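You operate a simulated robot arm through the tools that you are given. There is no shell and no other tool. Be economical: measure what you need, move in short steps, check, and stop when the job is done.

Carry out the task below with a simulated two-armed robot. There is one attempt and no reset: what you move stays moved.

## Task
On the top of the steel bench, fold the yellow cloth in half.
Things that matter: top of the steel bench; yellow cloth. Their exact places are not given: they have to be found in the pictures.

The check looks at the end state, three seconds after you hand in, the way a careful person would. Anything else that was tipped, shoved, dropped, spilled or broken makes it a failure. Flat cloth is picked up by pressing the open fingertips on it (5 to 10 N) and closing them slowly along it; thin cloth reads only 2 to 8 mm in the jaws.

## Robot
Two 7-joint arms with two-finger parallel grippers on one trunk, on a base that drives. Base frame: it is fixed to the floor where the robot stands at the start and does not move with it; the origin is under the middle of the robot, x ahead of it, y to its left, z up; the surface under the hand at the start is at about z = 0.7. Lengths are in m, angles in degrees, forces in N, time in s.
The left shoulder is at the start at [0.07, 0.163, 1.17], the right one opposite. With the tool pointing down near the work surface each hand reaches from about 0.32 to 0.86 m from the robot's upright axis, wherever it stands, measured 20 degrees to its own side. Places, roughly: top of the steel bench [0.7, -1, 0.7]; yellow cloth [0.5, -0.2, 0.7]. Payload 3.43 kg a hand.
The TCP of each hand is the grasp point between the finger pads, 0.034 m short of the fingertips. In the tool frame z runs along the fingers and y along their closing line. Largest opening 0.128 m; finger width 0.024, thickness 0.012; the body of the gripper, 0.048 by 0.13 m, starts 0.096 m behind the TCP.
Orientation is that of the tool frame in the base frame, as [roll, pitch, yaw] about the fixed x, y, z axes, in that order (R = Rz(yaw) Ry(pitch) Rx(roll)). With the fingers straight down and closing along the base's y, the tool's x points along the base's -x, its y along +y and its z along -z.

## Interface
- The arms move only by the tool drive_tool. It takes "left_deltas", "right_deltas" or both (then of equal length, played together; a hand with none holds still); each is a list of rows, each an object of numbers (a shift or turn left out is 0, a gripper value left out holds the last): "x", "y", "z": the shift along the base's x, y, z in m; "ax", "ay", "az": the turn, a rotation vector about the base's x, y, z in degrees; "jaw": the opening in per cent of the stroke, from 0 (shut) to 100 (fully open). In form: [{"x": .., "y": .., "z": .., "ax": .., "ay": .., "az": .., "jaw": ..}, ...]. A call has 1 to 20 rows; each row is the pose to reach, as a shift and turn from the pose commanded when the call began. A row lasts 0.2 s, in which the tool goes at most 0.05 m and 8.6 degrees; a call with a longer step from one row to the next is refused whole, and so is a gripper value outside its range. Where a pose cannot be reached the arm comes as near as it can. A force on the tool above 40 N (or 10 N above the force at the start of the call, whichever is more), or a blocked arm, ends the call early, and 0.2 s more pass. The fingers move at their own pace (about 0.153 m/s each) and stop on an object; they squeeze with about 40 N. The grip force told is the motor's: it shows also when the fingers shut on nothing. Time passes only in rows, and 0.2 s behind the last, so rows that repeat a pose let the fingers close. The reply holds the time, the measured pose of the TCP, the force on the tool along the base axes, the opening and the grip force, in the units named above and with some noise, with the torque about the TCP (base axes, N m) and any sound that the robot's microphone picked up.
- Cameras (640 x 400 px; columns grow to the right, rows downward): "scene" is now at [0.1131, -0.0068, 1.3619]; the picture's right is [-0.13, -0.99, 0.00], its down [-0.88, 0.12, -0.47] and it looks along [0.46, -0.06, -0.88] (base axes); focal length 272 px, centre (320, 200). "left" rides on the left gripper at [0.076, 0.011, -0.16] in its tool frame; the picture's right is [-0.15, 0.99, 0.00], its down [-0.88, -0.13, -0.46] and it looks along [-0.45, -0.07, 0.89] (tool axes); focal length 234 px, centre (320, 200). "right" rides on the right gripper at [0.076, -0.011, -0.16] in its tool frame; the picture's right is [0.15, 0.99, 0.00], its down [-0.88, 0.13, -0.46] and it looks along [-0.45, 0.07, 0.89] (tool axes); focal length 234 px, centre (320, 200).
- capture(camera): a new picture of that camera. The clock stands still meanwhile.
- move_column(by): slides the trunk up (or, below 0, down) by that many m; the arms and the scene camera ride with it, the base frame stays. It gives what a move gives, with no picture.
- steer(legs): drives the robot by 1 to 6 legs, each [ahead, left, turn to the left] in m, m and degrees, along the robot's own axes; the way and the turn of a leg run together, so that a leg with both is an arc; at most 1.5 m and 180 degrees a leg. The arms and the cameras ride along, it lands a little off, and it stops where it bumps. It gives what a move gives.
- head_to(pan, tilt): turns the head with the scene camera to pan (to the left, within 86 degrees either way) and tilt (down, from -29 to 69), counted from straight ahead of the robot. It gives what a move gives.
- locate(camera, pixels): for up to 12 pixels [column, row] of the newest picture of that camera ("zoom" is the newest enlarged one), the place [x, y, z] in the base frame of the surface seen there, good to about 0.002 m. The clock stands still meanwhile.
- enlarge(camera, box): a new picture of the part [left, top, right, bottom] of that camera's present view, enlarged. The clock stands still meanwhile.
- close_job(): hands the job in; it is judged then, once.

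Work in short steps. Measure before you move; look again where a grasp or a placing could have gone wrong, and mend it. You have 80 turns and 62 pictures in all, those below and enlarged ones among them. Open the grippers and draw the arms clear of the work before you hand the job in, unless the task says otherwise; then end with one line.

The tools are called as a command line: name --argument value ..., lists and objects as JSON in quotes. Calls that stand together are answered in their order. drive_tool: Moves the arms, as the interface text tells. Its arguments: {"type":"object","properties":{"left_deltas":{"type":"array"},"right_deltas":{"type":"array"}},"required":[]} The other tools are called the same way: move_column (by) slides the trunk up or down; steer (legs) drives the base; head_to (pan, tilt) turns the head that bears the scene camera; capture (camera) takes a picture; locate (camera, pixels) gives the place of the surface under pixels of a picture; enlarge (camera, box) takes an enlarged picture of a part of a camera's view; close_job () hands the job in.

At the start:

```text
time: 0.0
left_tcp_pos: [0.5884, 0.1041, 0.881]
left_tool_rot: [-180.0, 0.0, -180.0]
left_force: [-0.1, 0.1, 0.1]
left_moment: [0.01, -0.01, 0.01]
left_width: 0.1278
left_grasp_force: 0.1
right_tcp_pos: [0.3864, -0.3488, 0.8507]
right_tool_rot: [-180.0, -0.1, 180.0]
right_force: [-0.3, -0.1, -0.3]
right_moment: [0.0, 0.01, -0.02]
right_width: 0.128
right_grasp_force: 0.1
trunk travel left (down, up): [-0.65, 0.29]
robot x, y, heading: [0.0022, 0.0006, -0.2]
head pan, tilt: [-7.6, 62.1]
```

scene: 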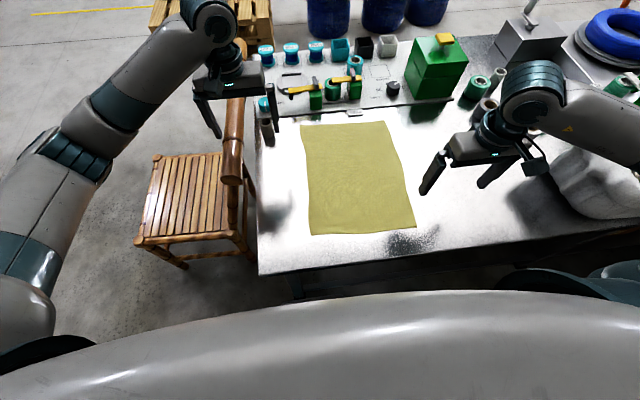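
right: 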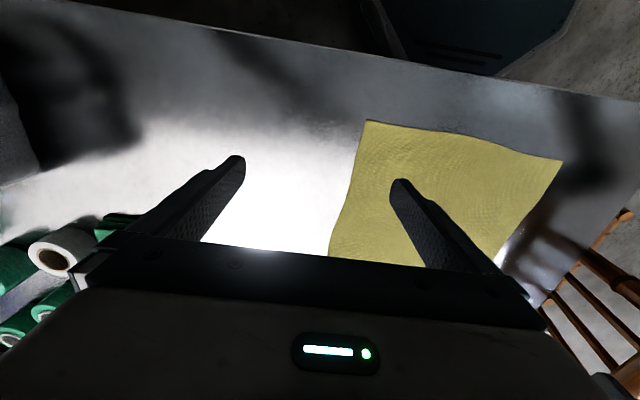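
left: 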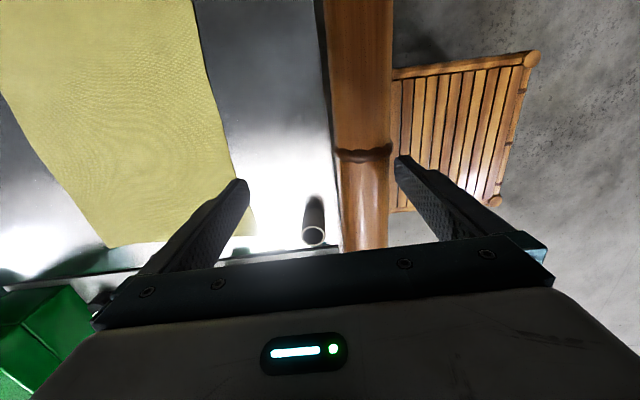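

The yellow cloth shows in the scene at corners about (301,122), (386,121), (416,227), (310,234). I measure those corners, some edge points and bench points.

locate --camera "scene" --pixels '[[302, 124], [385, 123], [413, 226], [311, 233], [304, 180], [403, 175], [345, 122], [362, 229], [355, 175], [280, 255], [440, 240], [265, 180]]'

enlarge --camera "scene" --box '[240, 60, 480, 270]'

```text
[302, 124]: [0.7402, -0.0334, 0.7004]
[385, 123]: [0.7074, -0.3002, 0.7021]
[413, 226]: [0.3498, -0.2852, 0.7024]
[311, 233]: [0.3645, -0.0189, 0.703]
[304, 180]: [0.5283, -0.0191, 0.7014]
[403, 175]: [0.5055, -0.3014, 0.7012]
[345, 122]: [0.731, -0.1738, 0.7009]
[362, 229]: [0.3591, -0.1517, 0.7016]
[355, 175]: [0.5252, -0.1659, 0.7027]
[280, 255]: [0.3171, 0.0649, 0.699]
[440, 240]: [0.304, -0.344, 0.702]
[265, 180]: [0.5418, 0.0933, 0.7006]
```

```text
1.90 times, centred on (360, 165) of scene
```

zoom: 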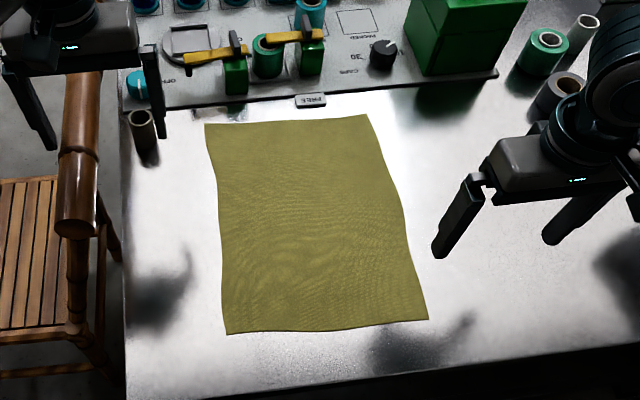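

The cloth lies with near corners at about (0.362,-0.019) and (0.350,-0.287) and far corners at (0.74,-0.033) and (0.707,-0.300). I'll fold near edge to far edge with both hands, so first I bring each hand above its near corner with the jaws partly open.

drive_tool --left_deltas '[{"x": -0.027, "y": -0.02, "z": -0.01, "jaw": 35}, {"x": -0.053, "y": -0.041, "z": -0.02}, {"x": -0.08, "y": -0.061, "z": -0.03}, {"x": -0.106, "y": -0.082, "z": -0.04}, {"x": -0.132, "y": -0.102, "z": -0.05}, {"x": -0.16, "y": -0.123, "z": -0.06}, {"x": -0.186, "y": -0.143, "z": -0.07}, {"x": -0.211, "y": -0.164, "z": -0.08}, {"x": -0.211, "y": -0.164, "z": -0.1}]' --right_deltas '[{"x": -0.003, "y": 0.012, "z": -0.008, "jaw": 35}, {"x": -0.005, "y": 0.025, "z": -0.017}, {"x": -0.008, "y": 0.037, "z": -0.025}, {"x": -0.01, "y": 0.05, "z": -0.034}, {"x": -0.013, "y": 0.062, "z": -0.042}, {"x": -0.015, "y": 0.074, "z": -0.05}, {"x": -0.018, "y": 0.087, "z": -0.058}, {"x": -0.02, "y": 0.099, "z": -0.065}, {"x": -0.02, "y": 0.099, "z": -0.07}]'

capture --camera "scene"

capture --camera "left"

capture --camera "right"

```text
time: 0.6
left_tcp_pos: [0.5454, 0.0801, 0.8668]
left_tool_rot: [179.1, 0.5, -179.1]
left_force: [-1.3, 19.8, 8.7]
left_moment: [0.97, 0.17, -0.18]
left_width: 0.0563
left_grasp_force: 10.4
right_tcp_pos: [0.3821, -0.322, 0.8373]
right_tool_rot: [-179.8, 0.0, -179.8]
right_force: [0.3, 0.3, 1.0]
right_moment: [0.0, 0.03, 0.01]
right_width: 0.0447
right_grasp_force: 0.0
trunk travel left (down, up): [-0.65, 0.29]
robot x, y, heading: [-0.0011, 0.0002, 0.0]
head pan, tilt: [-7.6, 62.1]
stopped in row 3 (left hand): the force on the tool passed its limit at 94 N (the readings are from after the stop); the commanded pose is now the measured one
```

```text
57 pictures are left
```

scene: 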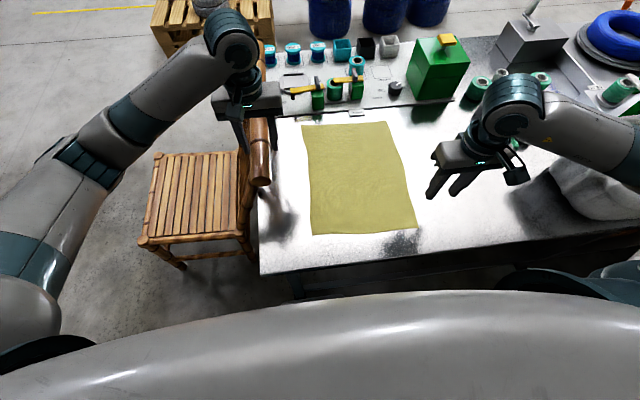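

```text
56 pictures are left
```

left: 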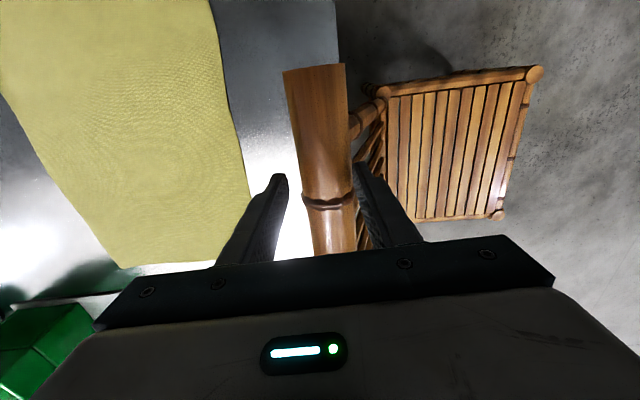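

```text
55 pictures are left
```

right: 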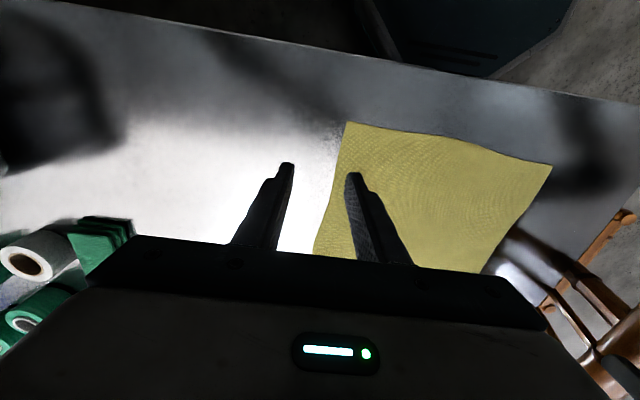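

The left fingers straddled the chair's back rail (left image around (320,150)) and the hand pushed it. I open the left jaw in place, easing back by a centimetre, then look.

drive_tool --left_deltas '[{"jaw": 50}, {"jaw": 70, "y": 0.006}, {"jaw": 100, "y": 0.012}, {"jaw": 100, "y": 0.012}, {"jaw": 100, "y": 0.012}]'

capture --camera "scene"

capture --camera "left"

```text
time: 1.8
left_tcp_pos: [0.5442, 0.0869, 0.8666]
left_tool_rot: [179.3, 0.5, -179.3]
left_force: [0.0, 2.8, 1.8]
left_moment: [0.16, 0.05, 0.0]
left_width: 0.1283
left_grasp_force: 0.0
right_tcp_pos: [0.3824, -0.3261, 0.8357]
right_tool_rot: [-179.9, 0.0, -179.9]
right_force: [0.6, 0.6, 0.2]
right_moment: [0.0, -0.03, -0.01]
right_width: 0.0445
right_grasp_force: 0.2
trunk travel left (down, up): [-0.65, 0.29]
robot x, y, heading: [-0.0005, 0.0018, 0.3]
head pan, tilt: [-7.6, 62.1]
```

```text
54 pictures are left
```

scene: 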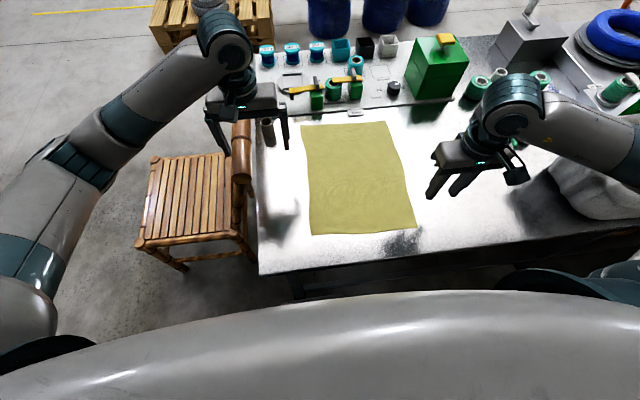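

```text
53 pictures are left
```

left: 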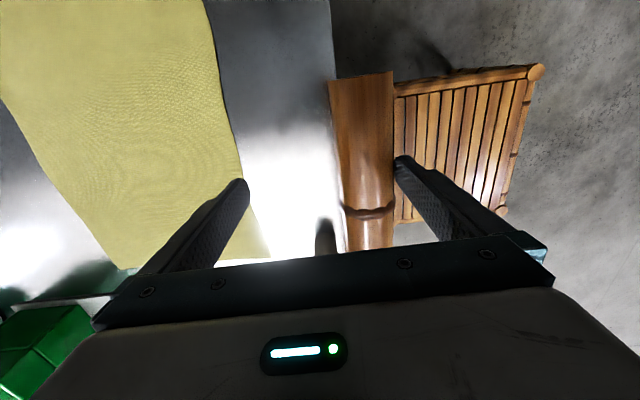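

The chair has settled back on its legs, with the +y finger still touching the rail. I centre the jaw a little (+y), then lift straight up well clear.

drive_tool --left_deltas '[{"y": 0.01}, {"y": 0.016}, {"y": 0.016, "z": 0.02}, {"y": 0.016, "z": 0.06}, {"y": 0.016, "z": 0.1}, {"y": 0.016, "z": 0.14}]'

capture --camera "scene"

capture --camera "left"

```text
time: 3.2
left_tcp_pos: [0.5448, 0.1019, 1.0064]
left_tool_rot: [179.4, 0.6, -179.3]
left_force: [0.2, -0.7, 0.1]
left_moment: [-0.02, -0.04, 0.01]
left_width: 0.1281
left_grasp_force: 0.1
right_tcp_pos: [0.3827, -0.3267, 0.8357]
right_tool_rot: [-179.9, 0.0, -180.0]
right_force: [-0.2, 0.2, 0.1]
right_moment: [0.01, 0.02, 0.05]
right_width: 0.0448
right_grasp_force: 0.0
trunk travel left (down, up): [-0.65, 0.29]
robot x, y, heading: [-0.0017, 0.0014, 0.1]
head pan, tilt: [-7.6, 62.1]
```

```text
52 pictures are left
```

scene: 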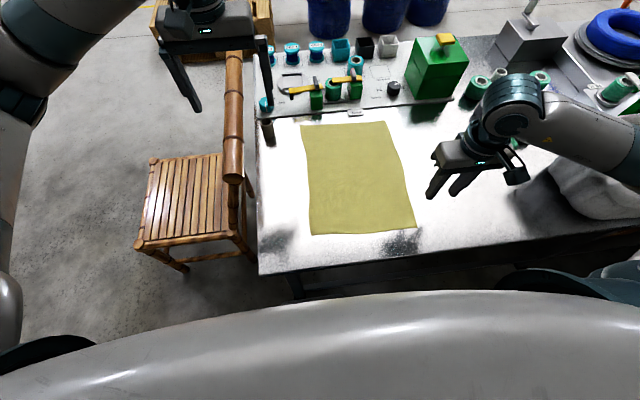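

```text
51 pictures are left
```

left: 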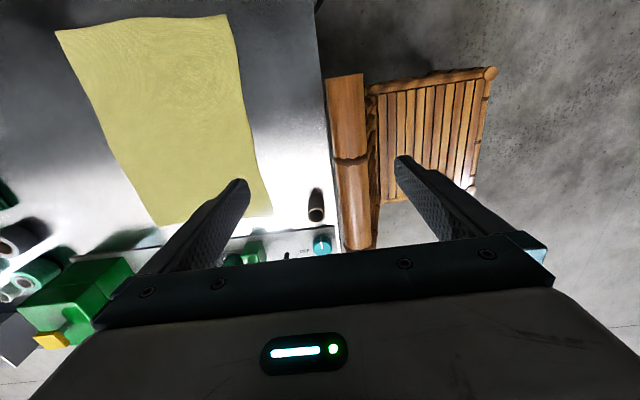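

The chair stands upright with its rail back in place. I measure the rail so the left arm can keep clear of it.

locate --camera "scene" --pixels '[[233, 175], [234, 100], [234, 60], [225, 150], [242, 150], [267, 105], [311, 232], [413, 226], [302, 124], [384, 123], [353, 112]]'

```text
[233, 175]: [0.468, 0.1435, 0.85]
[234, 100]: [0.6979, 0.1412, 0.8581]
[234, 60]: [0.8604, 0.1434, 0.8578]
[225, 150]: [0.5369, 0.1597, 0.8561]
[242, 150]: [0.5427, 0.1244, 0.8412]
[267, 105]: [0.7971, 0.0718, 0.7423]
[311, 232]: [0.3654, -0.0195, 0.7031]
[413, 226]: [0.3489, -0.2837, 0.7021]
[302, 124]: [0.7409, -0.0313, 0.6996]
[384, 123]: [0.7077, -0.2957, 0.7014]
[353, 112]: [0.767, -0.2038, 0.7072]
```

The rail spans y 0.12–0.165 with its top at z 0.858. I move the left hand across at z 1.0 with the jaw shut to 35%, then down over its corner, while the right hand goes over its own.

drive_tool --left_deltas '[{"x": -0.028, "y": -0.027}, {"x": -0.056, "y": -0.054}, {"x": -0.084, "y": -0.081}, {"x": -0.112, "y": -0.108, "jaw": 35}, {"x": -0.14, "y": -0.135}, {"x": -0.168, "y": -0.162}, {"x": -0.168, "y": -0.162, "z": -0.04}, {"x": -0.168, "y": -0.162, "z": -0.08}, {"x": -0.168, "y": -0.162, "z": -0.12}, {"x": -0.168, "y": -0.162, "z": -0.16}, {"x": -0.168, "y": -0.162, "z": -0.2}, {"x": -0.168, "y": -0.162, "z": -0.226}]' --right_deltas '[{"x": -0.003, "y": 0.013}, {"x": -0.006, "y": 0.026}, {"x": -0.009, "y": 0.039}, {"x": -0.012, "y": 0.052}, {"x": -0.015, "y": 0.065}, {"x": -0.017, "y": 0.077}, {"x": -0.017, "y": 0.077, "z": -0.02}, {"x": -0.017, "y": 0.077, "z": -0.04}, {"x": -0.017, "y": 0.077, "z": -0.056}, {"x": -0.017, "y": 0.077, "z": -0.056}, {"x": -0.017, "y": 0.077, "z": -0.056}, {"x": -0.017, "y": 0.077, "z": -0.056}]'

capture --camera "scene"

capture --camera "left"

capture --camera "right"

```text
time: 5.8
left_tcp_pos: [0.3755, -0.0581, 0.7801]
left_tool_rot: [179.3, 0.6, -179.3]
left_force: [0.5, 0.4, 1.0]
left_moment: [-0.03, 0.0, 0.0]
left_width: 0.0448
left_grasp_force: 0.1
right_tcp_pos: [0.3648, -0.2494, 0.7804]
right_tool_rot: [180.0, 0.1, -179.9]
right_force: [0.2, -0.4, -0.9]
right_moment: [-0.02, 0.0, 0.01]
right_width: 0.0447
right_grasp_force: 0.0
trunk travel left (down, up): [-0.65, 0.29]
robot x, y, heading: [0.0033, 0.0008, 0.1]
head pan, tilt: [-7.6, 62.1]
```

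```text
50 pictures are left
```

scene: 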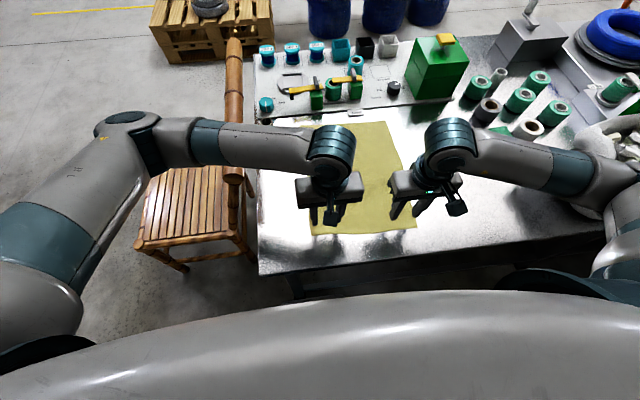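

```text
49 pictures are left
```

left: 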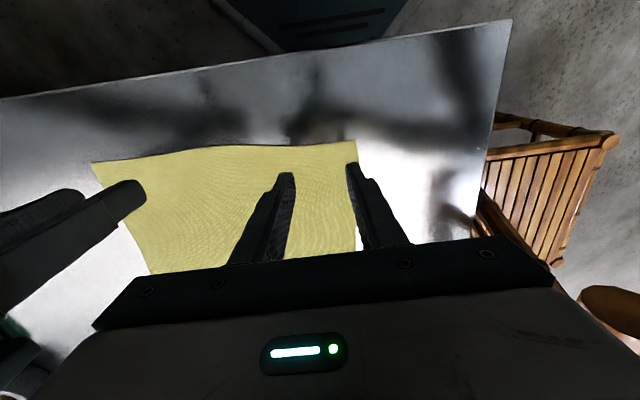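

```text
48 pictures are left
```

right: 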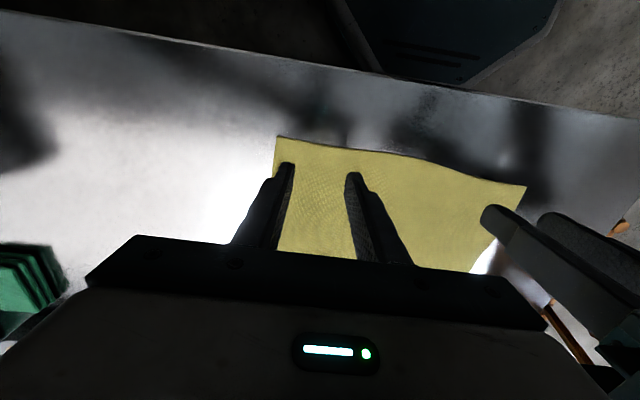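

Both hands sit over the near corners. I nudge the left hand 6 mm further in and lower both to just about contact.

drive_tool --left_deltas '[{"y": -0.006, "z": -0.02}, {"y": -0.006, "z": -0.036}, {"y": -0.006, "z": -0.042}, {"y": -0.006, "z": -0.045}]' --right_deltas '[{"y": 0.003, "z": -0.02}, {"y": 0.003, "z": -0.036}, {"y": 0.003, "z": -0.042}, {"y": 0.003, "z": -0.045}]'

```text
time: 6.8
left_tcp_pos: [0.3752, -0.0644, 0.735]
left_tool_rot: [179.4, 0.7, -179.3]
left_force: [0.9, 0.5, 10.1]
left_moment: [-0.3, 0.1, -0.01]
left_width: 0.0446
left_grasp_force: 0.1
right_tcp_pos: [0.366, -0.2479, 0.7366]
right_tool_rot: [-179.9, 0.1, 180.0]
right_force: [-0.3, -0.1, 1.2]
right_moment: [-0.02, 0.0, 0.0]
right_width: 0.0447
right_grasp_force: 0.1
trunk travel left (down, up): [-0.65, 0.29]
robot x, y, heading: [-0.0008, 0.0002, 0.3]
head pan, tilt: [-7.6, 62.1]
```

The left presses at 10 N and the right has just reached the surface. I lower the right 2.5 mm more, level the left by 0.6°, and check the force.

drive_tool --left_deltas '[{"ax": 0.6}, {"ax": 0.6}]' --right_deltas '[{"z": -0.0015}, {"z": -0.0025}]'

```text
time: 7.4
left_tcp_pos: [0.3756, -0.0641, 0.7357]
left_tool_rot: [178.8, 0.7, -179.3]
left_force: [1.8, -0.6, 7.8]
left_moment: [-0.22, -0.01, 0.05]
left_width: 0.0449
left_grasp_force: 1.1
right_tcp_pos: [0.3657, -0.247, 0.735]
right_tool_rot: [-179.9, 0.3, -179.9]
right_force: [0.3, -3.5, 33.0]
right_moment: [-0.07, 0.34, 0.07]
right_width: 0.0448
right_grasp_force: 0.1
trunk travel left (down, up): [-0.65, 0.29]
robot x, y, heading: [-0.001, -0.0001, 0.2]
head pan, tilt: [-7.6, 62.1]
```

The right presses too hard at 33 N, and the left tilt went the wrong way. I raise the right 1.2 mm and correct the left tilt.

drive_tool --left_deltas '[{"ax": -1.2}, {"ax": -1.2}]' --right_deltas '[{"z": 0.0012}, {"z": 0.0012}]'

```text
time: 8.0
left_tcp_pos: [0.3745, -0.0642, 0.7356]
left_tool_rot: [179.8, 0.6, -179.3]
left_force: [0.0, 1.8, 5.4]
left_moment: [0.03, 0.05, 0.0]
left_width: 0.0447
left_grasp_force: 0.1
right_tcp_pos: [0.3651, -0.247, 0.736]
right_tool_rot: [-179.8, 0.2, -179.8]
right_force: [3.5, -4.5, 33.3]
right_moment: [-0.07, 0.21, 0.02]
right_width: 0.0445
right_grasp_force: 0.1
trunk travel left (down, up): [-0.65, 0.29]
robot x, y, heading: [-0.0017, 0.0003, -0.2]
head pan, tilt: [-7.6, 62.1]
```

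The left is good at 5 N and level. The right still reads 33 N, so I ease it up another 1.5 mm.

drive_tool --right_deltas '[{"z": 0.0008}, {"z": 0.0015}, {"z": 0.0015}]'

```text
time: 8.8
left_tcp_pos: [0.3746, -0.0649, 0.7351]
left_tool_rot: [-180.0, 0.5, -179.2]
left_force: [-1.5, 0.8, 10.6]
left_moment: [-0.02, 0.15, -0.01]
left_width: 0.0447
left_grasp_force: 0.0
right_tcp_pos: [0.3638, -0.2451, 0.7351]
right_tool_rot: [-179.9, 0.0, -179.8]
right_force: [2.1, -1.7, 17.9]
right_moment: [-0.03, 0.08, 0.0]
right_width: 0.0446
right_grasp_force: 0.1
trunk travel left (down, up): [-0.65, 0.29]
robot x, y, heading: [-0.0021, 0.0022, 0.4]
head pan, tilt: [-7.6, 62.1]
```

The right is at 18 N, so I lift it 0.8 mm more and close both hands slowly along the cloth.

drive_tool --left_deltas '[{"jaw": 35}, {"jaw": 32}, {"jaw": 29}, {"jaw": 26}, {"jaw": 23}, {"jaw": 20}, {"jaw": 17}, {"jaw": 14}, {"jaw": 11}, {"jaw": 8}, {"jaw": 5}, {"jaw": 2}, {"jaw": 0}, {"jaw": 0}, {"jaw": 0}]' --right_deltas '[{"z": 0.0008, "jaw": 35}, {"z": 0.0008, "jaw": 32}, {"z": 0.0008, "jaw": 29}, {"z": 0.0008, "jaw": 26}, {"z": 0.0008, "jaw": 23}, {"z": 0.0008, "jaw": 20}, {"z": 0.0008, "jaw": 17}, {"z": 0.0008, "jaw": 14}, {"z": 0.0008, "jaw": 11}, {"z": 0.0008, "jaw": 8}, {"z": 0.0008, "jaw": 5}, {"z": 0.0008, "jaw": 2}, {"z": 0.0008, "jaw": 0}, {"z": 0.0008, "jaw": 0}, {"z": 0.0008, "jaw": 0}]'

capture --camera "left"

capture --camera "right"

```text
time: 12.0
left_tcp_pos: [0.3759, -0.065, 0.7351]
left_tool_rot: [179.9, 0.5, -179.3]
left_force: [0.1, 1.0, 20.5]
left_moment: [0.03, 0.19, 0.01]
left_width: 0.0024
left_grasp_force: 36.9
right_tcp_pos: [0.3657, -0.2467, 0.7356]
right_tool_rot: [-179.9, 0.1, -179.9]
right_force: [-1.6, -0.1, -0.7]
right_moment: [-0.02, -0.01, 0.0]
right_width: 0.0001
right_grasp_force: 33.2
trunk travel left (down, up): [-0.65, 0.29]
robot x, y, heading: [-0.0032, -0.0001, 0.4]
head pan, tilt: [-7.6, 62.1]
```

```text
47 pictures are left
```

left: 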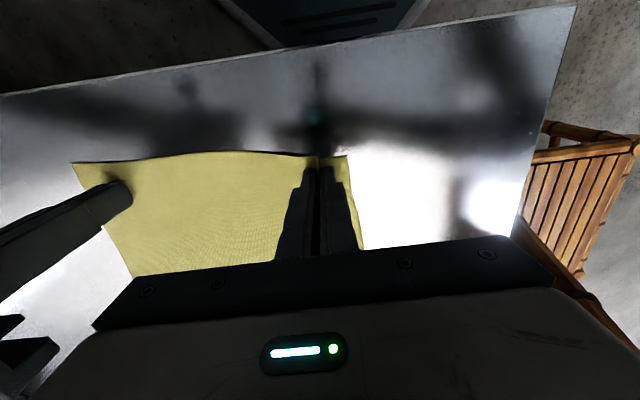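

```text
46 pictures are left
```

right: 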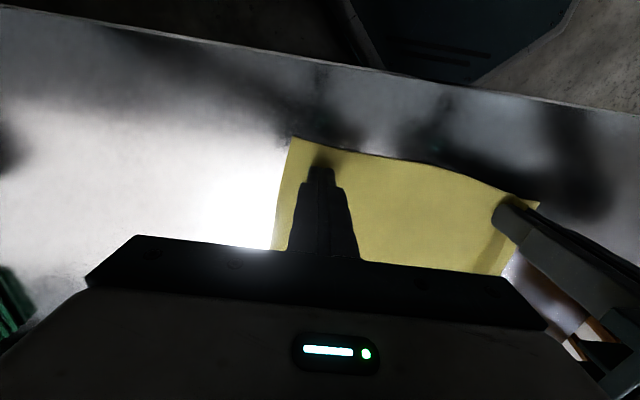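

The left holds cloth (2.4 mm), but the right shut on nothing with no pressure. I reopen the right slightly raised and press again.

drive_tool --right_deltas '[{"z": 0.004}, {"z": 0.006, "jaw": 35}, {"z": 0.006, "y": -0.006}, {"z": 0.004, "y": -0.006}, {"z": 0.001, "y": -0.006}, {"z": -0.0002, "y": -0.006}, {"z": -0.0008, "y": -0.006}, {"z": -0.0008, "y": -0.006}]'

```text
time: 13.8
left_tcp_pos: [0.375, -0.0644, 0.7347]
left_tool_rot: [179.9, 0.6, -179.4]
left_force: [1.3, -1.0, 20.3]
left_moment: [0.02, 0.16, 0.01]
left_width: 0.0026
left_grasp_force: 37.6
right_tcp_pos: [0.3662, -0.2528, 0.7356]
right_tool_rot: [-179.9, 0.1, -179.8]
right_force: [0.0, 0.4, 2.2]
right_moment: [-0.01, -0.01, -0.04]
right_width: 0.0448
right_grasp_force: 0.2
trunk travel left (down, up): [-0.65, 0.29]
robot x, y, heading: [0.0006, -0.0011, -0.0]
head pan, tilt: [-7.6, 62.1]
```

The right reads only 2 N, so I press 0.7 mm further before closing.

drive_tool --right_deltas '[{"z": -0.0004}, {"z": -0.0007}, {"z": -0.0007}]'

```text
time: 14.6
left_tcp_pos: [0.3748, -0.0656, 0.7355]
left_tool_rot: [179.9, 0.5, -179.3]
left_force: [3.0, -0.5, 16.7]
left_moment: [0.03, 0.12, -0.02]
left_width: 0.0023
left_grasp_force: 36.9
right_tcp_pos: [0.3654, -0.253, 0.7353]
right_tool_rot: [-179.9, 0.1, -179.9]
right_force: [-1.0, -0.7, 6.9]
right_moment: [-0.08, 0.06, -0.03]
right_width: 0.0451
right_grasp_force: 0.9
trunk travel left (down, up): [-0.65, 0.29]
robot x, y, heading: [0.0014, -0.0005, 0.0]
head pan, tilt: [-7.6, 62.1]
```

The right now presses at 7 N, so I close it slowly, adding a slight downward bias.

drive_tool --right_deltas '[{"jaw": 33}, {"jaw": 30}, {"jaw": 27, "z": -0.0003}, {"jaw": 24, "z": -0.0003}, {"jaw": 21, "z": -0.0003}, {"jaw": 18, "z": -0.0003}, {"jaw": 15, "z": -0.0003}, {"jaw": 12, "z": -0.0003}, {"jaw": 9, "z": -0.0003}, {"jaw": 6, "z": -0.0003}, {"jaw": 3, "z": -0.0003}, {"jaw": 0, "z": -0.0003}, {"jaw": 0, "z": -0.0003}, {"jaw": 0, "z": -0.0003}]'

capture --camera "right"

```text
time: 17.6
left_tcp_pos: [0.3751, -0.0644, 0.7352]
left_tool_rot: [-180.0, 0.6, -179.2]
left_force: [0.6, -3.4, 10.1]
left_moment: [-0.1, 0.03, 0.04]
left_width: 0.0024
left_grasp_force: 37.1
right_tcp_pos: [0.3658, -0.2524, 0.734]
right_tool_rot: [-179.9, 0.0, -179.9]
right_force: [1.7, 3.9, 20.5]
right_moment: [0.13, -0.05, -0.02]
right_width: 0.0022
right_grasp_force: 37.3
trunk travel left (down, up): [-0.65, 0.29]
robot x, y, heading: [-0.0002, 0.0022, 0.2]
head pan, tilt: [-7.6, 62.1]
```

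```text
45 pictures are left
```

right: 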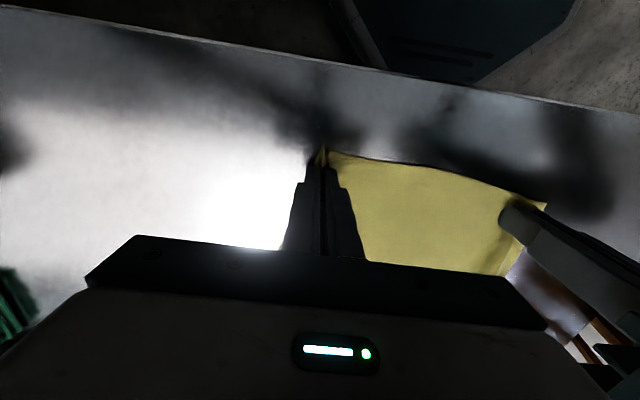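

Both hands hold cloth (about 2.3 mm). I lift a little to confirm the grip, and measure the objects beyond the far edge.

drive_tool --left_deltas '[{"z": 0.015, "x": 0.003}, {"z": 0.035, "x": 0.01}, {"z": 0.06, "x": 0.02}, {"z": 0.06, "x": 0.02}]' --right_deltas '[{"z": 0.015, "x": 0.003}, {"z": 0.035, "x": 0.01}, {"z": 0.06, "x": 0.02}, {"z": 0.06, "x": 0.02}]'

enlarge --camera "scene" --box '[240, 40, 480, 250]'

```text
time: 18.6
left_tcp_pos: [0.3957, -0.0655, 0.7962]
left_tool_rot: [179.8, 0.6, -179.3]
left_force: [-0.5, -3.3, -0.1]
left_moment: [-0.13, 0.01, 0.02]
left_width: 0.0023
left_grasp_force: 36.6
right_tcp_pos: [0.3851, -0.253, 0.7945]
right_tool_rot: [180.0, 0.0, -179.9]
right_force: [0.4, 3.2, 0.1]
right_moment: [0.1, 0.01, 0.01]
right_width: 0.0022
right_grasp_force: 36.6
trunk travel left (down, up): [-0.65, 0.29]
robot x, y, heading: [-0.0015, -0.0004, 0.2]
head pan, tilt: [-7.6, 62.1]
```

```text
1.90 times, centred on (360, 145) of scene
```

zoom: 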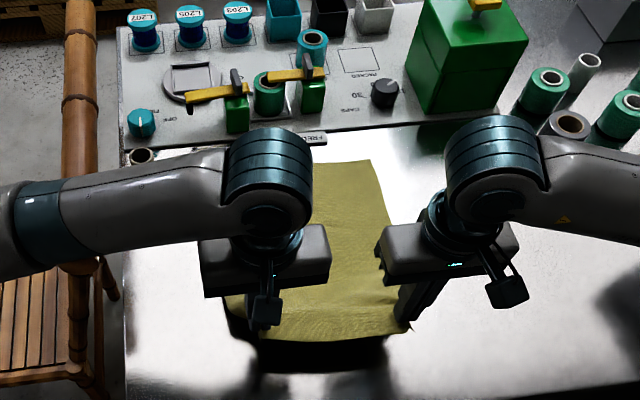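

The cloth lifts cleanly with both hands. I check the heights of the levers and reels just beyond the far edge.

locate --camera "zoom" --pixels '[[236, 75], [215, 95], [234, 100], [306, 60], [310, 90], [268, 78], [384, 82], [312, 38], [440, 30], [415, 80], [315, 138], [141, 115]]'

```text
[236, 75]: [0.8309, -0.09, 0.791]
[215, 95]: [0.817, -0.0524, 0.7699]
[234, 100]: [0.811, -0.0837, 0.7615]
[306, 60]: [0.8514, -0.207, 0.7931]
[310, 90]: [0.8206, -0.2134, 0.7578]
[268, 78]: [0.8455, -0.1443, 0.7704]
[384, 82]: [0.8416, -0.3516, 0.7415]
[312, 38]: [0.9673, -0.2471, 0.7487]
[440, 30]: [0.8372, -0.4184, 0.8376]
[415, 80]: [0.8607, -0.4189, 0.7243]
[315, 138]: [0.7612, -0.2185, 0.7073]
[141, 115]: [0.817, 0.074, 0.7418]
```

The levers reach z 0.79 at x 0.81–0.85, so a 20° tilt at the end stays clear. I carry both corners along an arc toward the far edge, stopping at hover height.

drive_tool --left_deltas '[{"x": 0.015, "y": -0.001, "z": 0.03}, {"x": 0.04, "y": -0.002, "z": 0.064}, {"x": 0.07, "y": -0.003, "z": 0.085}, {"x": 0.105, "y": -0.004, "z": 0.098, "ay": 2}, {"x": 0.14, "y": -0.005, "z": 0.105, "ay": 4}, {"x": 0.175, "y": -0.006, "z": 0.105, "ay": 7}, {"x": 0.21, "y": -0.008, "z": 0.098, "ay": 10}, {"x": 0.245, "y": -0.009, "z": 0.085, "ay": 13}, {"x": 0.28, "y": -0.01, "z": 0.06, "ay": 16}, {"x": 0.31, "y": -0.012, "z": 0.025, "ay": 19}, {"x": 0.33, "y": -0.013, "z": -0.005, "ay": 20}, {"x": 0.342, "y": -0.013, "z": -0.02, "ay": 20}, {"x": 0.342, "y": -0.013, "z": -0.02, "ay": 20}]' --right_deltas '[{"x": 0.014, "y": -0.001, "z": 0.03}, {"x": 0.038, "y": -0.002, "z": 0.064}, {"x": 0.066, "y": -0.003, "z": 0.085}, {"x": 0.099, "y": -0.004, "z": 0.098, "ay": 2}, {"x": 0.132, "y": -0.005, "z": 0.105, "ay": 4}, {"x": 0.165, "y": -0.006, "z": 0.105, "ay": 7}, {"x": 0.197, "y": -0.008, "z": 0.098, "ay": 10}, {"x": 0.23, "y": -0.009, "z": 0.085, "ay": 13}, {"x": 0.263, "y": -0.01, "z": 0.06, "ay": 16}, {"x": 0.291, "y": -0.012, "z": 0.025, "ay": 19}, {"x": 0.31, "y": -0.013, "z": -0.005, "ay": 20}, {"x": 0.321, "y": -0.013, "z": -0.02, "ay": 20}, {"x": 0.321, "y": -0.013, "z": -0.02, "ay": 20}]'

capture --camera "scene"

capture --camera "left"

capture --camera "right"

```text
time: 21.3
left_tcp_pos: [0.6807, -0.0635, 0.7929]
left_tool_rot: [-179.3, -19.1, 180.0]
left_force: [2.7, -16.9, -2.0]
left_moment: [-0.53, -0.08, 0.2]
left_width: 0.0024
left_grasp_force: 37.1
left hand out of reach, approached as far as the arm can: row 10, 11, 12, 13
right_tcp_pos: [0.7085, -0.2558, 0.7725]
right_tool_rot: [179.1, -20.1, -179.0]
right_force: [-2.1, 17.0, 2.9]
right_moment: [0.52, 0.14, -0.22]
right_width: 0.0022
right_grasp_force: 37.3
trunk travel left (down, up): [-0.65, 0.29]
robot x, y, heading: [-0.0021, -0.0017, 0.3]
head pan, tilt: [-7.6, 62.1]
stopped in row 13 (left hand): the force on the tool passed its limit at 42 N (the readings are from after the stop); the commanded pose is now the measured one
```

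```text
43 pictures are left
```

scene: 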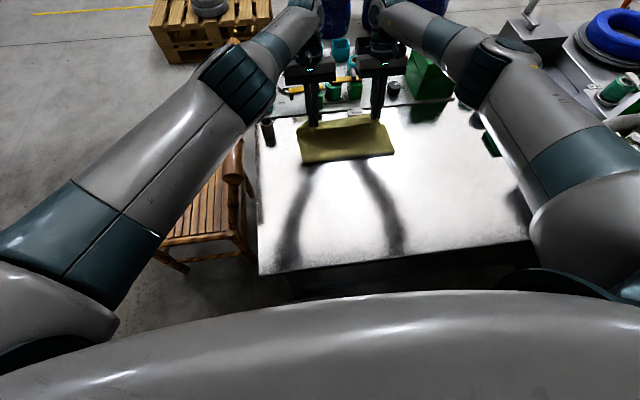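

```text
42 pictures are left
```

left: 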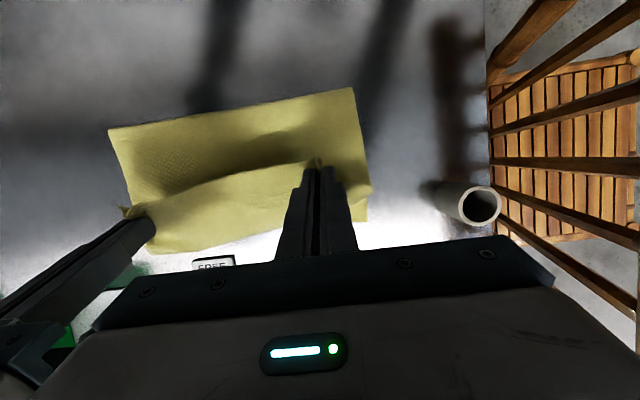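

```text
41 pictures are left
```

right: 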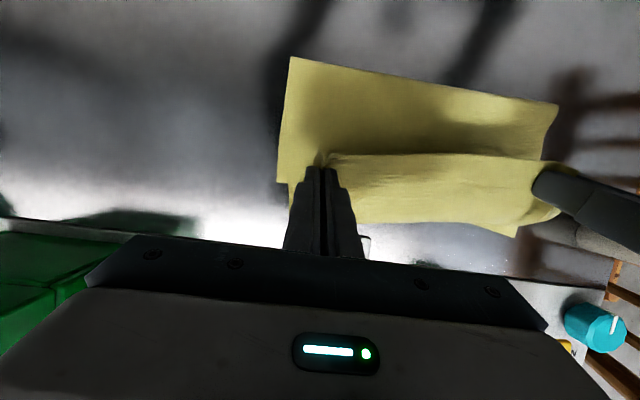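

The left arm ran out of reach at x 0.68 with the tilt, and the hands are pulling the cloth taut in y (17 N). I untilt the left for reach, bring it to x≈0.715, and move the hands 6 mm closer together each.

drive_tool --left_deltas '[{"y": -0.006}, {"y": -0.006, "ay": -7, "x": 0.008}, {"y": -0.006, "ay": -13, "x": 0.018}, {"y": -0.006, "ay": -20, "x": 0.028}, {"y": -0.006, "ay": -20, "x": 0.036}, {"y": -0.006, "ay": -20, "x": 0.036}]' --right_deltas '[{"y": 0.006}, {"y": 0.006}, {"y": 0.006}, {"y": 0.006}, {"y": 0.006}, {"y": 0.006}]'

enlarge --camera "scene" --box '[240, 40, 480, 250]'

capture --camera "left"

```text
time: 22.7
left_tcp_pos: [0.7203, -0.0647, 0.793]
left_tool_rot: [-179.7, 0.6, -179.8]
left_force: [-2.0, -5.7, 0.0]
left_moment: [-0.28, 0.05, -0.06]
left_width: 0.0022
left_grasp_force: 37.4
right_tcp_pos: [0.7076, -0.2524, 0.7738]
right_tool_rot: [179.4, -20.0, -179.3]
right_force: [1.2, 5.9, 0.6]
right_moment: [0.2, -0.02, -0.12]
right_width: 0.0022
right_grasp_force: 36.6
trunk travel left (down, up): [-0.65, 0.29]
robot x, y, heading: [0.0014, 0.0002, 0.2]
head pan, tilt: [-7.6, 62.1]
```

```text
1.90 times, centred on (360, 145) of scene
```

zoom: 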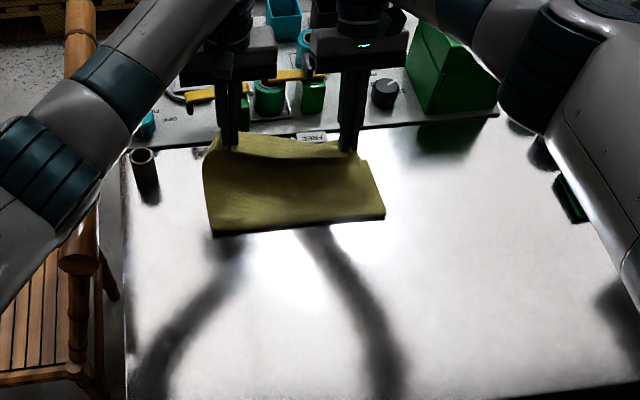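

```text
39 pictures are left
```

left: 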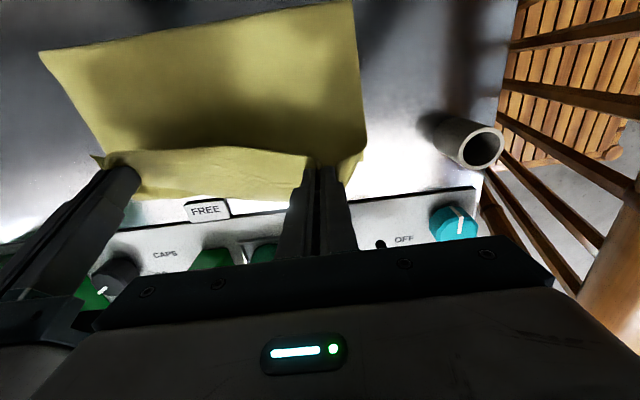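

The fold hangs over nicely. I measure the fold line and the far edge visible beneath the hands.

locate --camera "left" --pixels '[[60, 58], [200, 25], [345, 10], [362, 130], [345, 185], [280, 192], [200, 193], [150, 195], [110, 165], [300, 160], [220, 155], [220, 175]]'

enlarge --camera "left" --box '[80, 110, 400, 250]'

```text
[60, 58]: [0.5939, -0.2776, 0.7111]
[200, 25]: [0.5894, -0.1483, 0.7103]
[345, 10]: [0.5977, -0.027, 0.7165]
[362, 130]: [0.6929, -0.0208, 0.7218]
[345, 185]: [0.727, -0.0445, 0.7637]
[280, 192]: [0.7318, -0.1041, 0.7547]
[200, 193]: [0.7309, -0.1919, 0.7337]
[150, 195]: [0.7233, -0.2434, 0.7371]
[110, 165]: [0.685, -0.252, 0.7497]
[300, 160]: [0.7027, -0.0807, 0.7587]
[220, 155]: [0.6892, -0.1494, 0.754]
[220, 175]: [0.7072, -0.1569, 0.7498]
```

```text
2.00 times, centred on (240, 180) of left
```

zoom: 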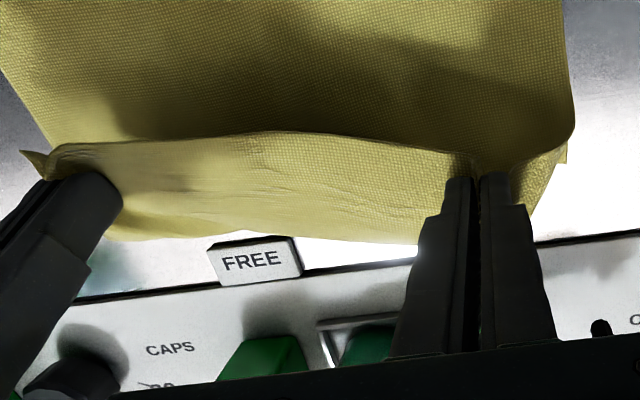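

The held hem curls toward the robot on top of the bulge. I look from the right hand too, to see where the bottom layer's far edge lies.

enlarge --camera "right" --box '[240, 40, 640, 290]'

enlarge --camera "scene" --box '[290, 90, 410, 170]'

```text
1.60 times, centred on (440, 165) of right
```

zoom: 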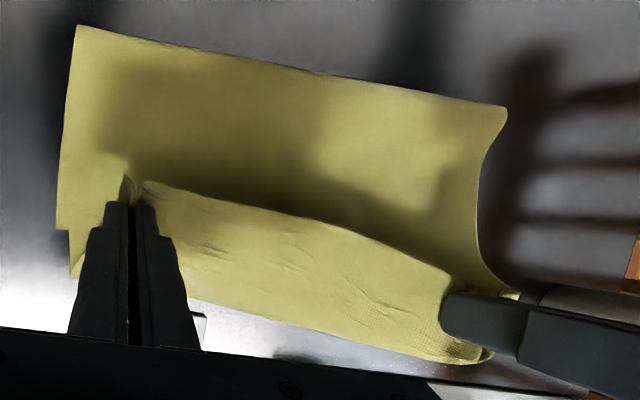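

```text
5.00 times, centred on (350, 130) of scene
```

zoom: 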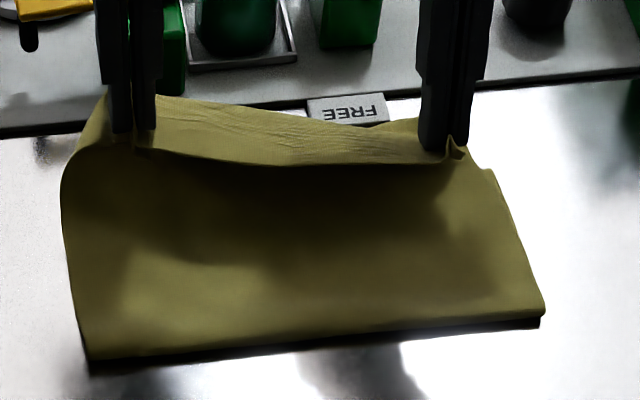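

I locate the step at the right (the likely bottom-layer corner) and the points along the fold in this zoom.

locate --camera "zoom" --pixels '[[494, 178], [485, 168], [405, 124], [100, 350], [300, 335], [538, 312], [75, 250], [520, 240], [500, 190], [300, 250], [68, 180], [85, 130]]'

```text
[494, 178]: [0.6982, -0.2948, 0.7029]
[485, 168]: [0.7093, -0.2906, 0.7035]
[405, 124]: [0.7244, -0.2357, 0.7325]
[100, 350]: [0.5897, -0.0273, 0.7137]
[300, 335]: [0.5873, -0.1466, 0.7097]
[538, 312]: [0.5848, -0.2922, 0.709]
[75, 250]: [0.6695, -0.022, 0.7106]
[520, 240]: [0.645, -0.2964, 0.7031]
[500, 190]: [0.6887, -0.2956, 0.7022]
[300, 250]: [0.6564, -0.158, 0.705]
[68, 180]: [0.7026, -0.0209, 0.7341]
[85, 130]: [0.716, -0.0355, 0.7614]
```

The bottom layer's far corner is unmoved at (0.709,-0.291), but the fold line is at x 0.59 and should be near 0.54. I lower the hands while drawing them back about 3 cm, tilting the left again, to give the fold line slack.

drive_tool --left_deltas '[{"x": -0.005, "z": -0.008, "ay": 4}, {"x": -0.01, "z": -0.016, "ay": 8}, {"x": -0.016, "z": -0.024, "ay": 12}, {"x": -0.022, "z": -0.032, "ay": 15}, {"x": -0.027, "z": -0.04, "ay": 18}, {"x": -0.03, "z": -0.046, "ay": 18}, {"x": -0.03, "z": -0.046, "ay": 18}]' --right_deltas '[{"x": -0.005, "z": -0.005}, {"x": -0.01, "z": -0.01}, {"x": -0.015, "z": -0.015}, {"x": -0.02, "z": -0.02}, {"x": -0.025, "z": -0.024}, {"x": -0.03, "z": -0.027}, {"x": -0.03, "z": -0.027}]'

enlarge --camera "scene" --box '[280, 90, 420, 190]'

enlarge --camera "right" --box '[240, 40, 640, 290]'

```text
time: 24.3
left_tcp_pos: [0.6792, -0.0615, 0.7492]
left_tool_rot: [-179.6, -17.3, -180.0]
left_force: [-0.2, -6.1, 0.1]
left_moment: [-0.21, 0.0, 0.07]
left_width: 0.0024
left_grasp_force: 37.1
left hand out of reach, approached as far as the arm can: row 4, 5, 6, 7
right_tcp_pos: [0.6778, -0.252, 0.744]
right_tool_rot: [179.4, -20.1, -179.3]
right_force: [-0.1, 5.8, -0.1]
right_moment: [0.17, 0.01, -0.13]
right_width: 0.0019
right_grasp_force: 36.7
trunk travel left (down, up): [-0.65, 0.29]
robot x, y, heading: [0.0032, -0.0011, 0.1]
head pan, tilt: [-7.6, 62.1]
```

```text
4.00 times, centred on (350, 140) of scene
```

zoom: 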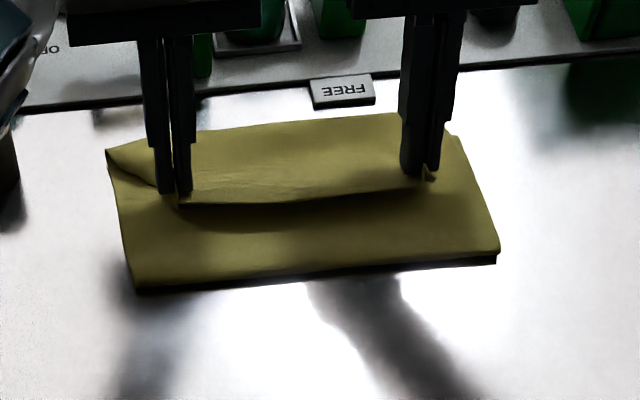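

```text
1.60 times, centred on (440, 165) of right
```

zoom: 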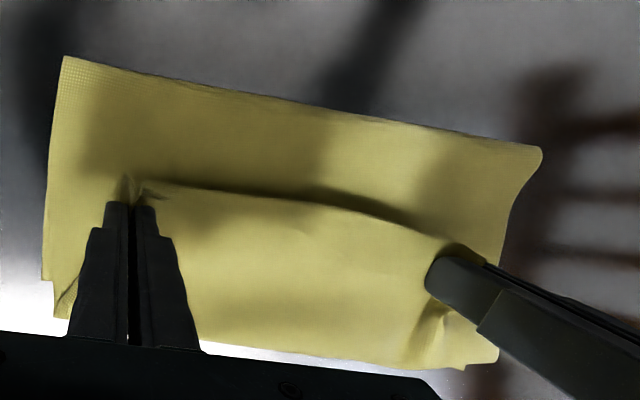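

The slack went into a 5 cm hem fold-back while the fold line stayed at 0.59. I lift back up and toward the robot so the bottom layer re-lays and the sheet hangs straight, then I'll lay it again on a tighter arc about x=0.535.

drive_tool --left_deltas '[{"x": -0.005, "z": 0.03, "ay": -3}, {"x": -0.015, "z": 0.06, "ay": -7}, {"x": -0.03, "z": 0.085, "ay": -11}, {"x": -0.045, "z": 0.105, "ay": -15}, {"x": -0.062, "z": 0.122, "ay": -17}, {"x": -0.079, "z": 0.136, "ay": -17}, {"x": -0.1, "z": 0.136, "ay": -17}, {"x": -0.1, "z": 0.136, "ay": -17}]' --right_deltas '[{"x": -0.005, "z": 0.03, "ay": -3}, {"x": -0.017, "z": 0.06, "ay": -7}, {"x": -0.034, "z": 0.087, "ay": -12}, {"x": -0.052, "z": 0.109, "ay": -16}, {"x": -0.072, "z": 0.127, "ay": -20}, {"x": -0.092, "z": 0.14, "ay": -20}, {"x": -0.112, "z": 0.14, "ay": -20}, {"x": -0.112, "z": 0.14, "ay": -20}]'

capture --camera "scene"

capture --camera "right"

```text
time: 26.1
left_tcp_pos: [0.5798, -0.0598, 0.8825]
left_tool_rot: [-179.6, -0.3, -179.8]
left_force: [-1.4, -12.0, 0.4]
left_moment: [-0.47, 0.06, 0.03]
left_width: 0.0025
left_grasp_force: 36.8
right_tcp_pos: [0.5657, -0.2534, 0.8867]
right_tool_rot: [179.7, -0.1, -179.3]
right_force: [1.6, 12.4, 0.1]
right_moment: [0.45, -0.02, -0.07]
right_width: 0.0021
right_grasp_force: 36.4
trunk travel left (down, up): [-0.65, 0.29]
robot x, y, heading: [-0.0018, 0.0061, 0.0]
head pan, tilt: [-7.6, 62.1]
```

```text
33 pictures are left
```

scene: 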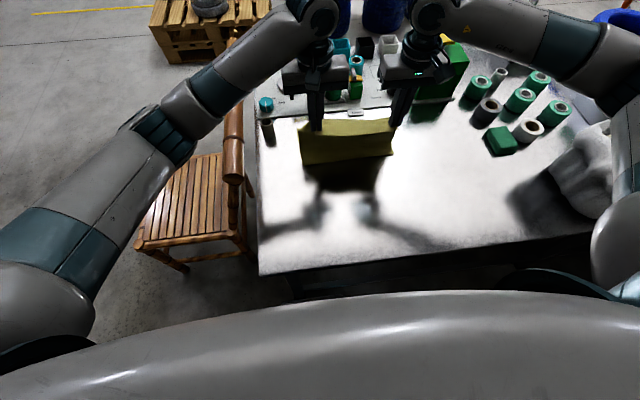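

```text
32 pictures are left
```

right: 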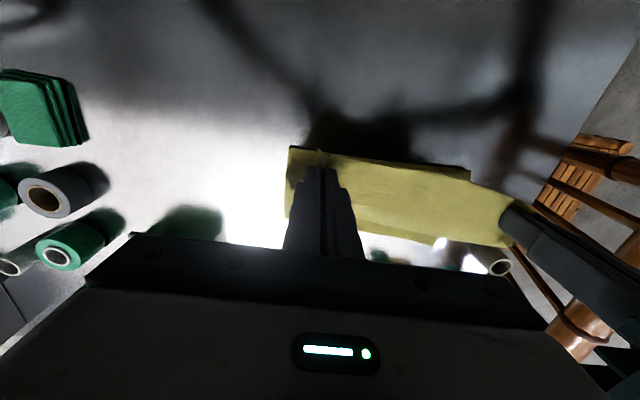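

The sheet hangs from the hands. I check where its lower end meets the bench.

locate --camera "scene" --pixels '[[304, 162], [345, 159], [391, 154], [350, 150], [350, 140], [350, 128], [350, 122], [393, 135], [300, 140], [370, 121]]'

enlarge --camera "scene" --box '[280, 90, 420, 190]'

```text
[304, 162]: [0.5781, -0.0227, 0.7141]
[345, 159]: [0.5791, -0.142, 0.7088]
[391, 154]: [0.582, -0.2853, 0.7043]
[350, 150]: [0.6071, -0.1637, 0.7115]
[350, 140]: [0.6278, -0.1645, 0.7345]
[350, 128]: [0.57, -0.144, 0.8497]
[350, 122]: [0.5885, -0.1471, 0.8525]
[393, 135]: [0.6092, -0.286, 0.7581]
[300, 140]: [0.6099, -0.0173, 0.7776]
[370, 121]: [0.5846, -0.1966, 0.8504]
```

```text
4.00 times, centred on (350, 140) of scene
```

zoom: 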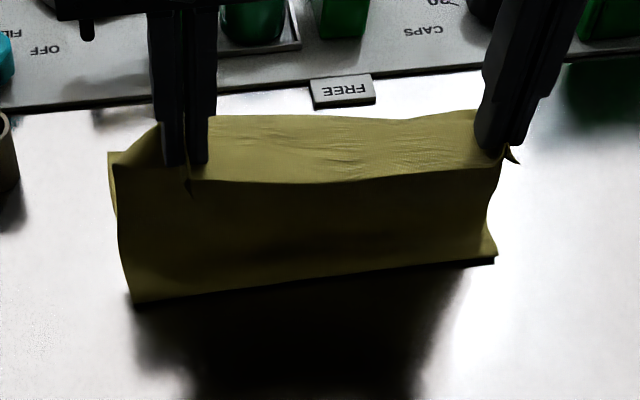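

The fold line still sits at x≈0.58. I draw the hands further back and down to peel the fold line to about 0.52, bringing the hands a few mm together.

drive_tool --left_deltas '[{"x": -0.03, "y": -0.003, "z": -0.005}, {"x": -0.06, "y": -0.006, "z": -0.012}, {"x": -0.09, "y": -0.006, "z": -0.025}, {"x": -0.12, "y": -0.006, "z": -0.045}, {"x": -0.145, "y": -0.006, "z": -0.07}, {"x": -0.145, "y": -0.006, "z": -0.07}]' --right_deltas '[{"x": -0.03, "y": 0.003, "z": -0.005}, {"x": -0.06, "y": 0.005, "z": -0.012}, {"x": -0.09, "y": 0.005, "z": -0.025}, {"x": -0.12, "y": 0.005, "z": -0.045}, {"x": -0.145, "y": 0.005, "z": -0.07}, {"x": -0.145, "y": 0.005, "z": -0.07}]'

enlarge --camera "scene" --box '[270, 90, 450, 220]'

```text
time: 27.5
left_tcp_pos: [0.4329, -0.0672, 0.8153]
left_tool_rot: [-179.6, -0.2, -179.8]
left_force: [0.5, 1.9, -0.5]
left_moment: [-0.03, 0.02, -0.05]
left_width: 0.0023
left_grasp_force: 37.1
right_tcp_pos: [0.4218, -0.248, 0.8159]
right_tool_rot: [179.6, -0.1, -179.4]
right_force: [0.7, 0.4, 0.5]
right_moment: [0.0, 0.01, 0.01]
right_width: 0.002
right_grasp_force: 36.7
trunk travel left (down, up): [-0.65, 0.29]
robot x, y, heading: [0.0032, 0.001, 0.1]
head pan, tilt: [-7.6, 62.1]
```

```text
3.08 times, centred on (360, 155) of scene
```

zoom: 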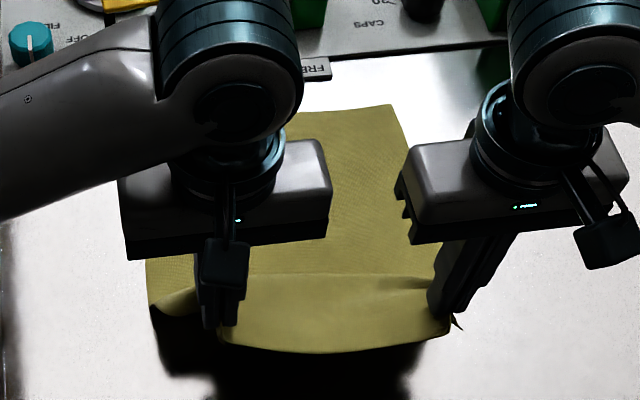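

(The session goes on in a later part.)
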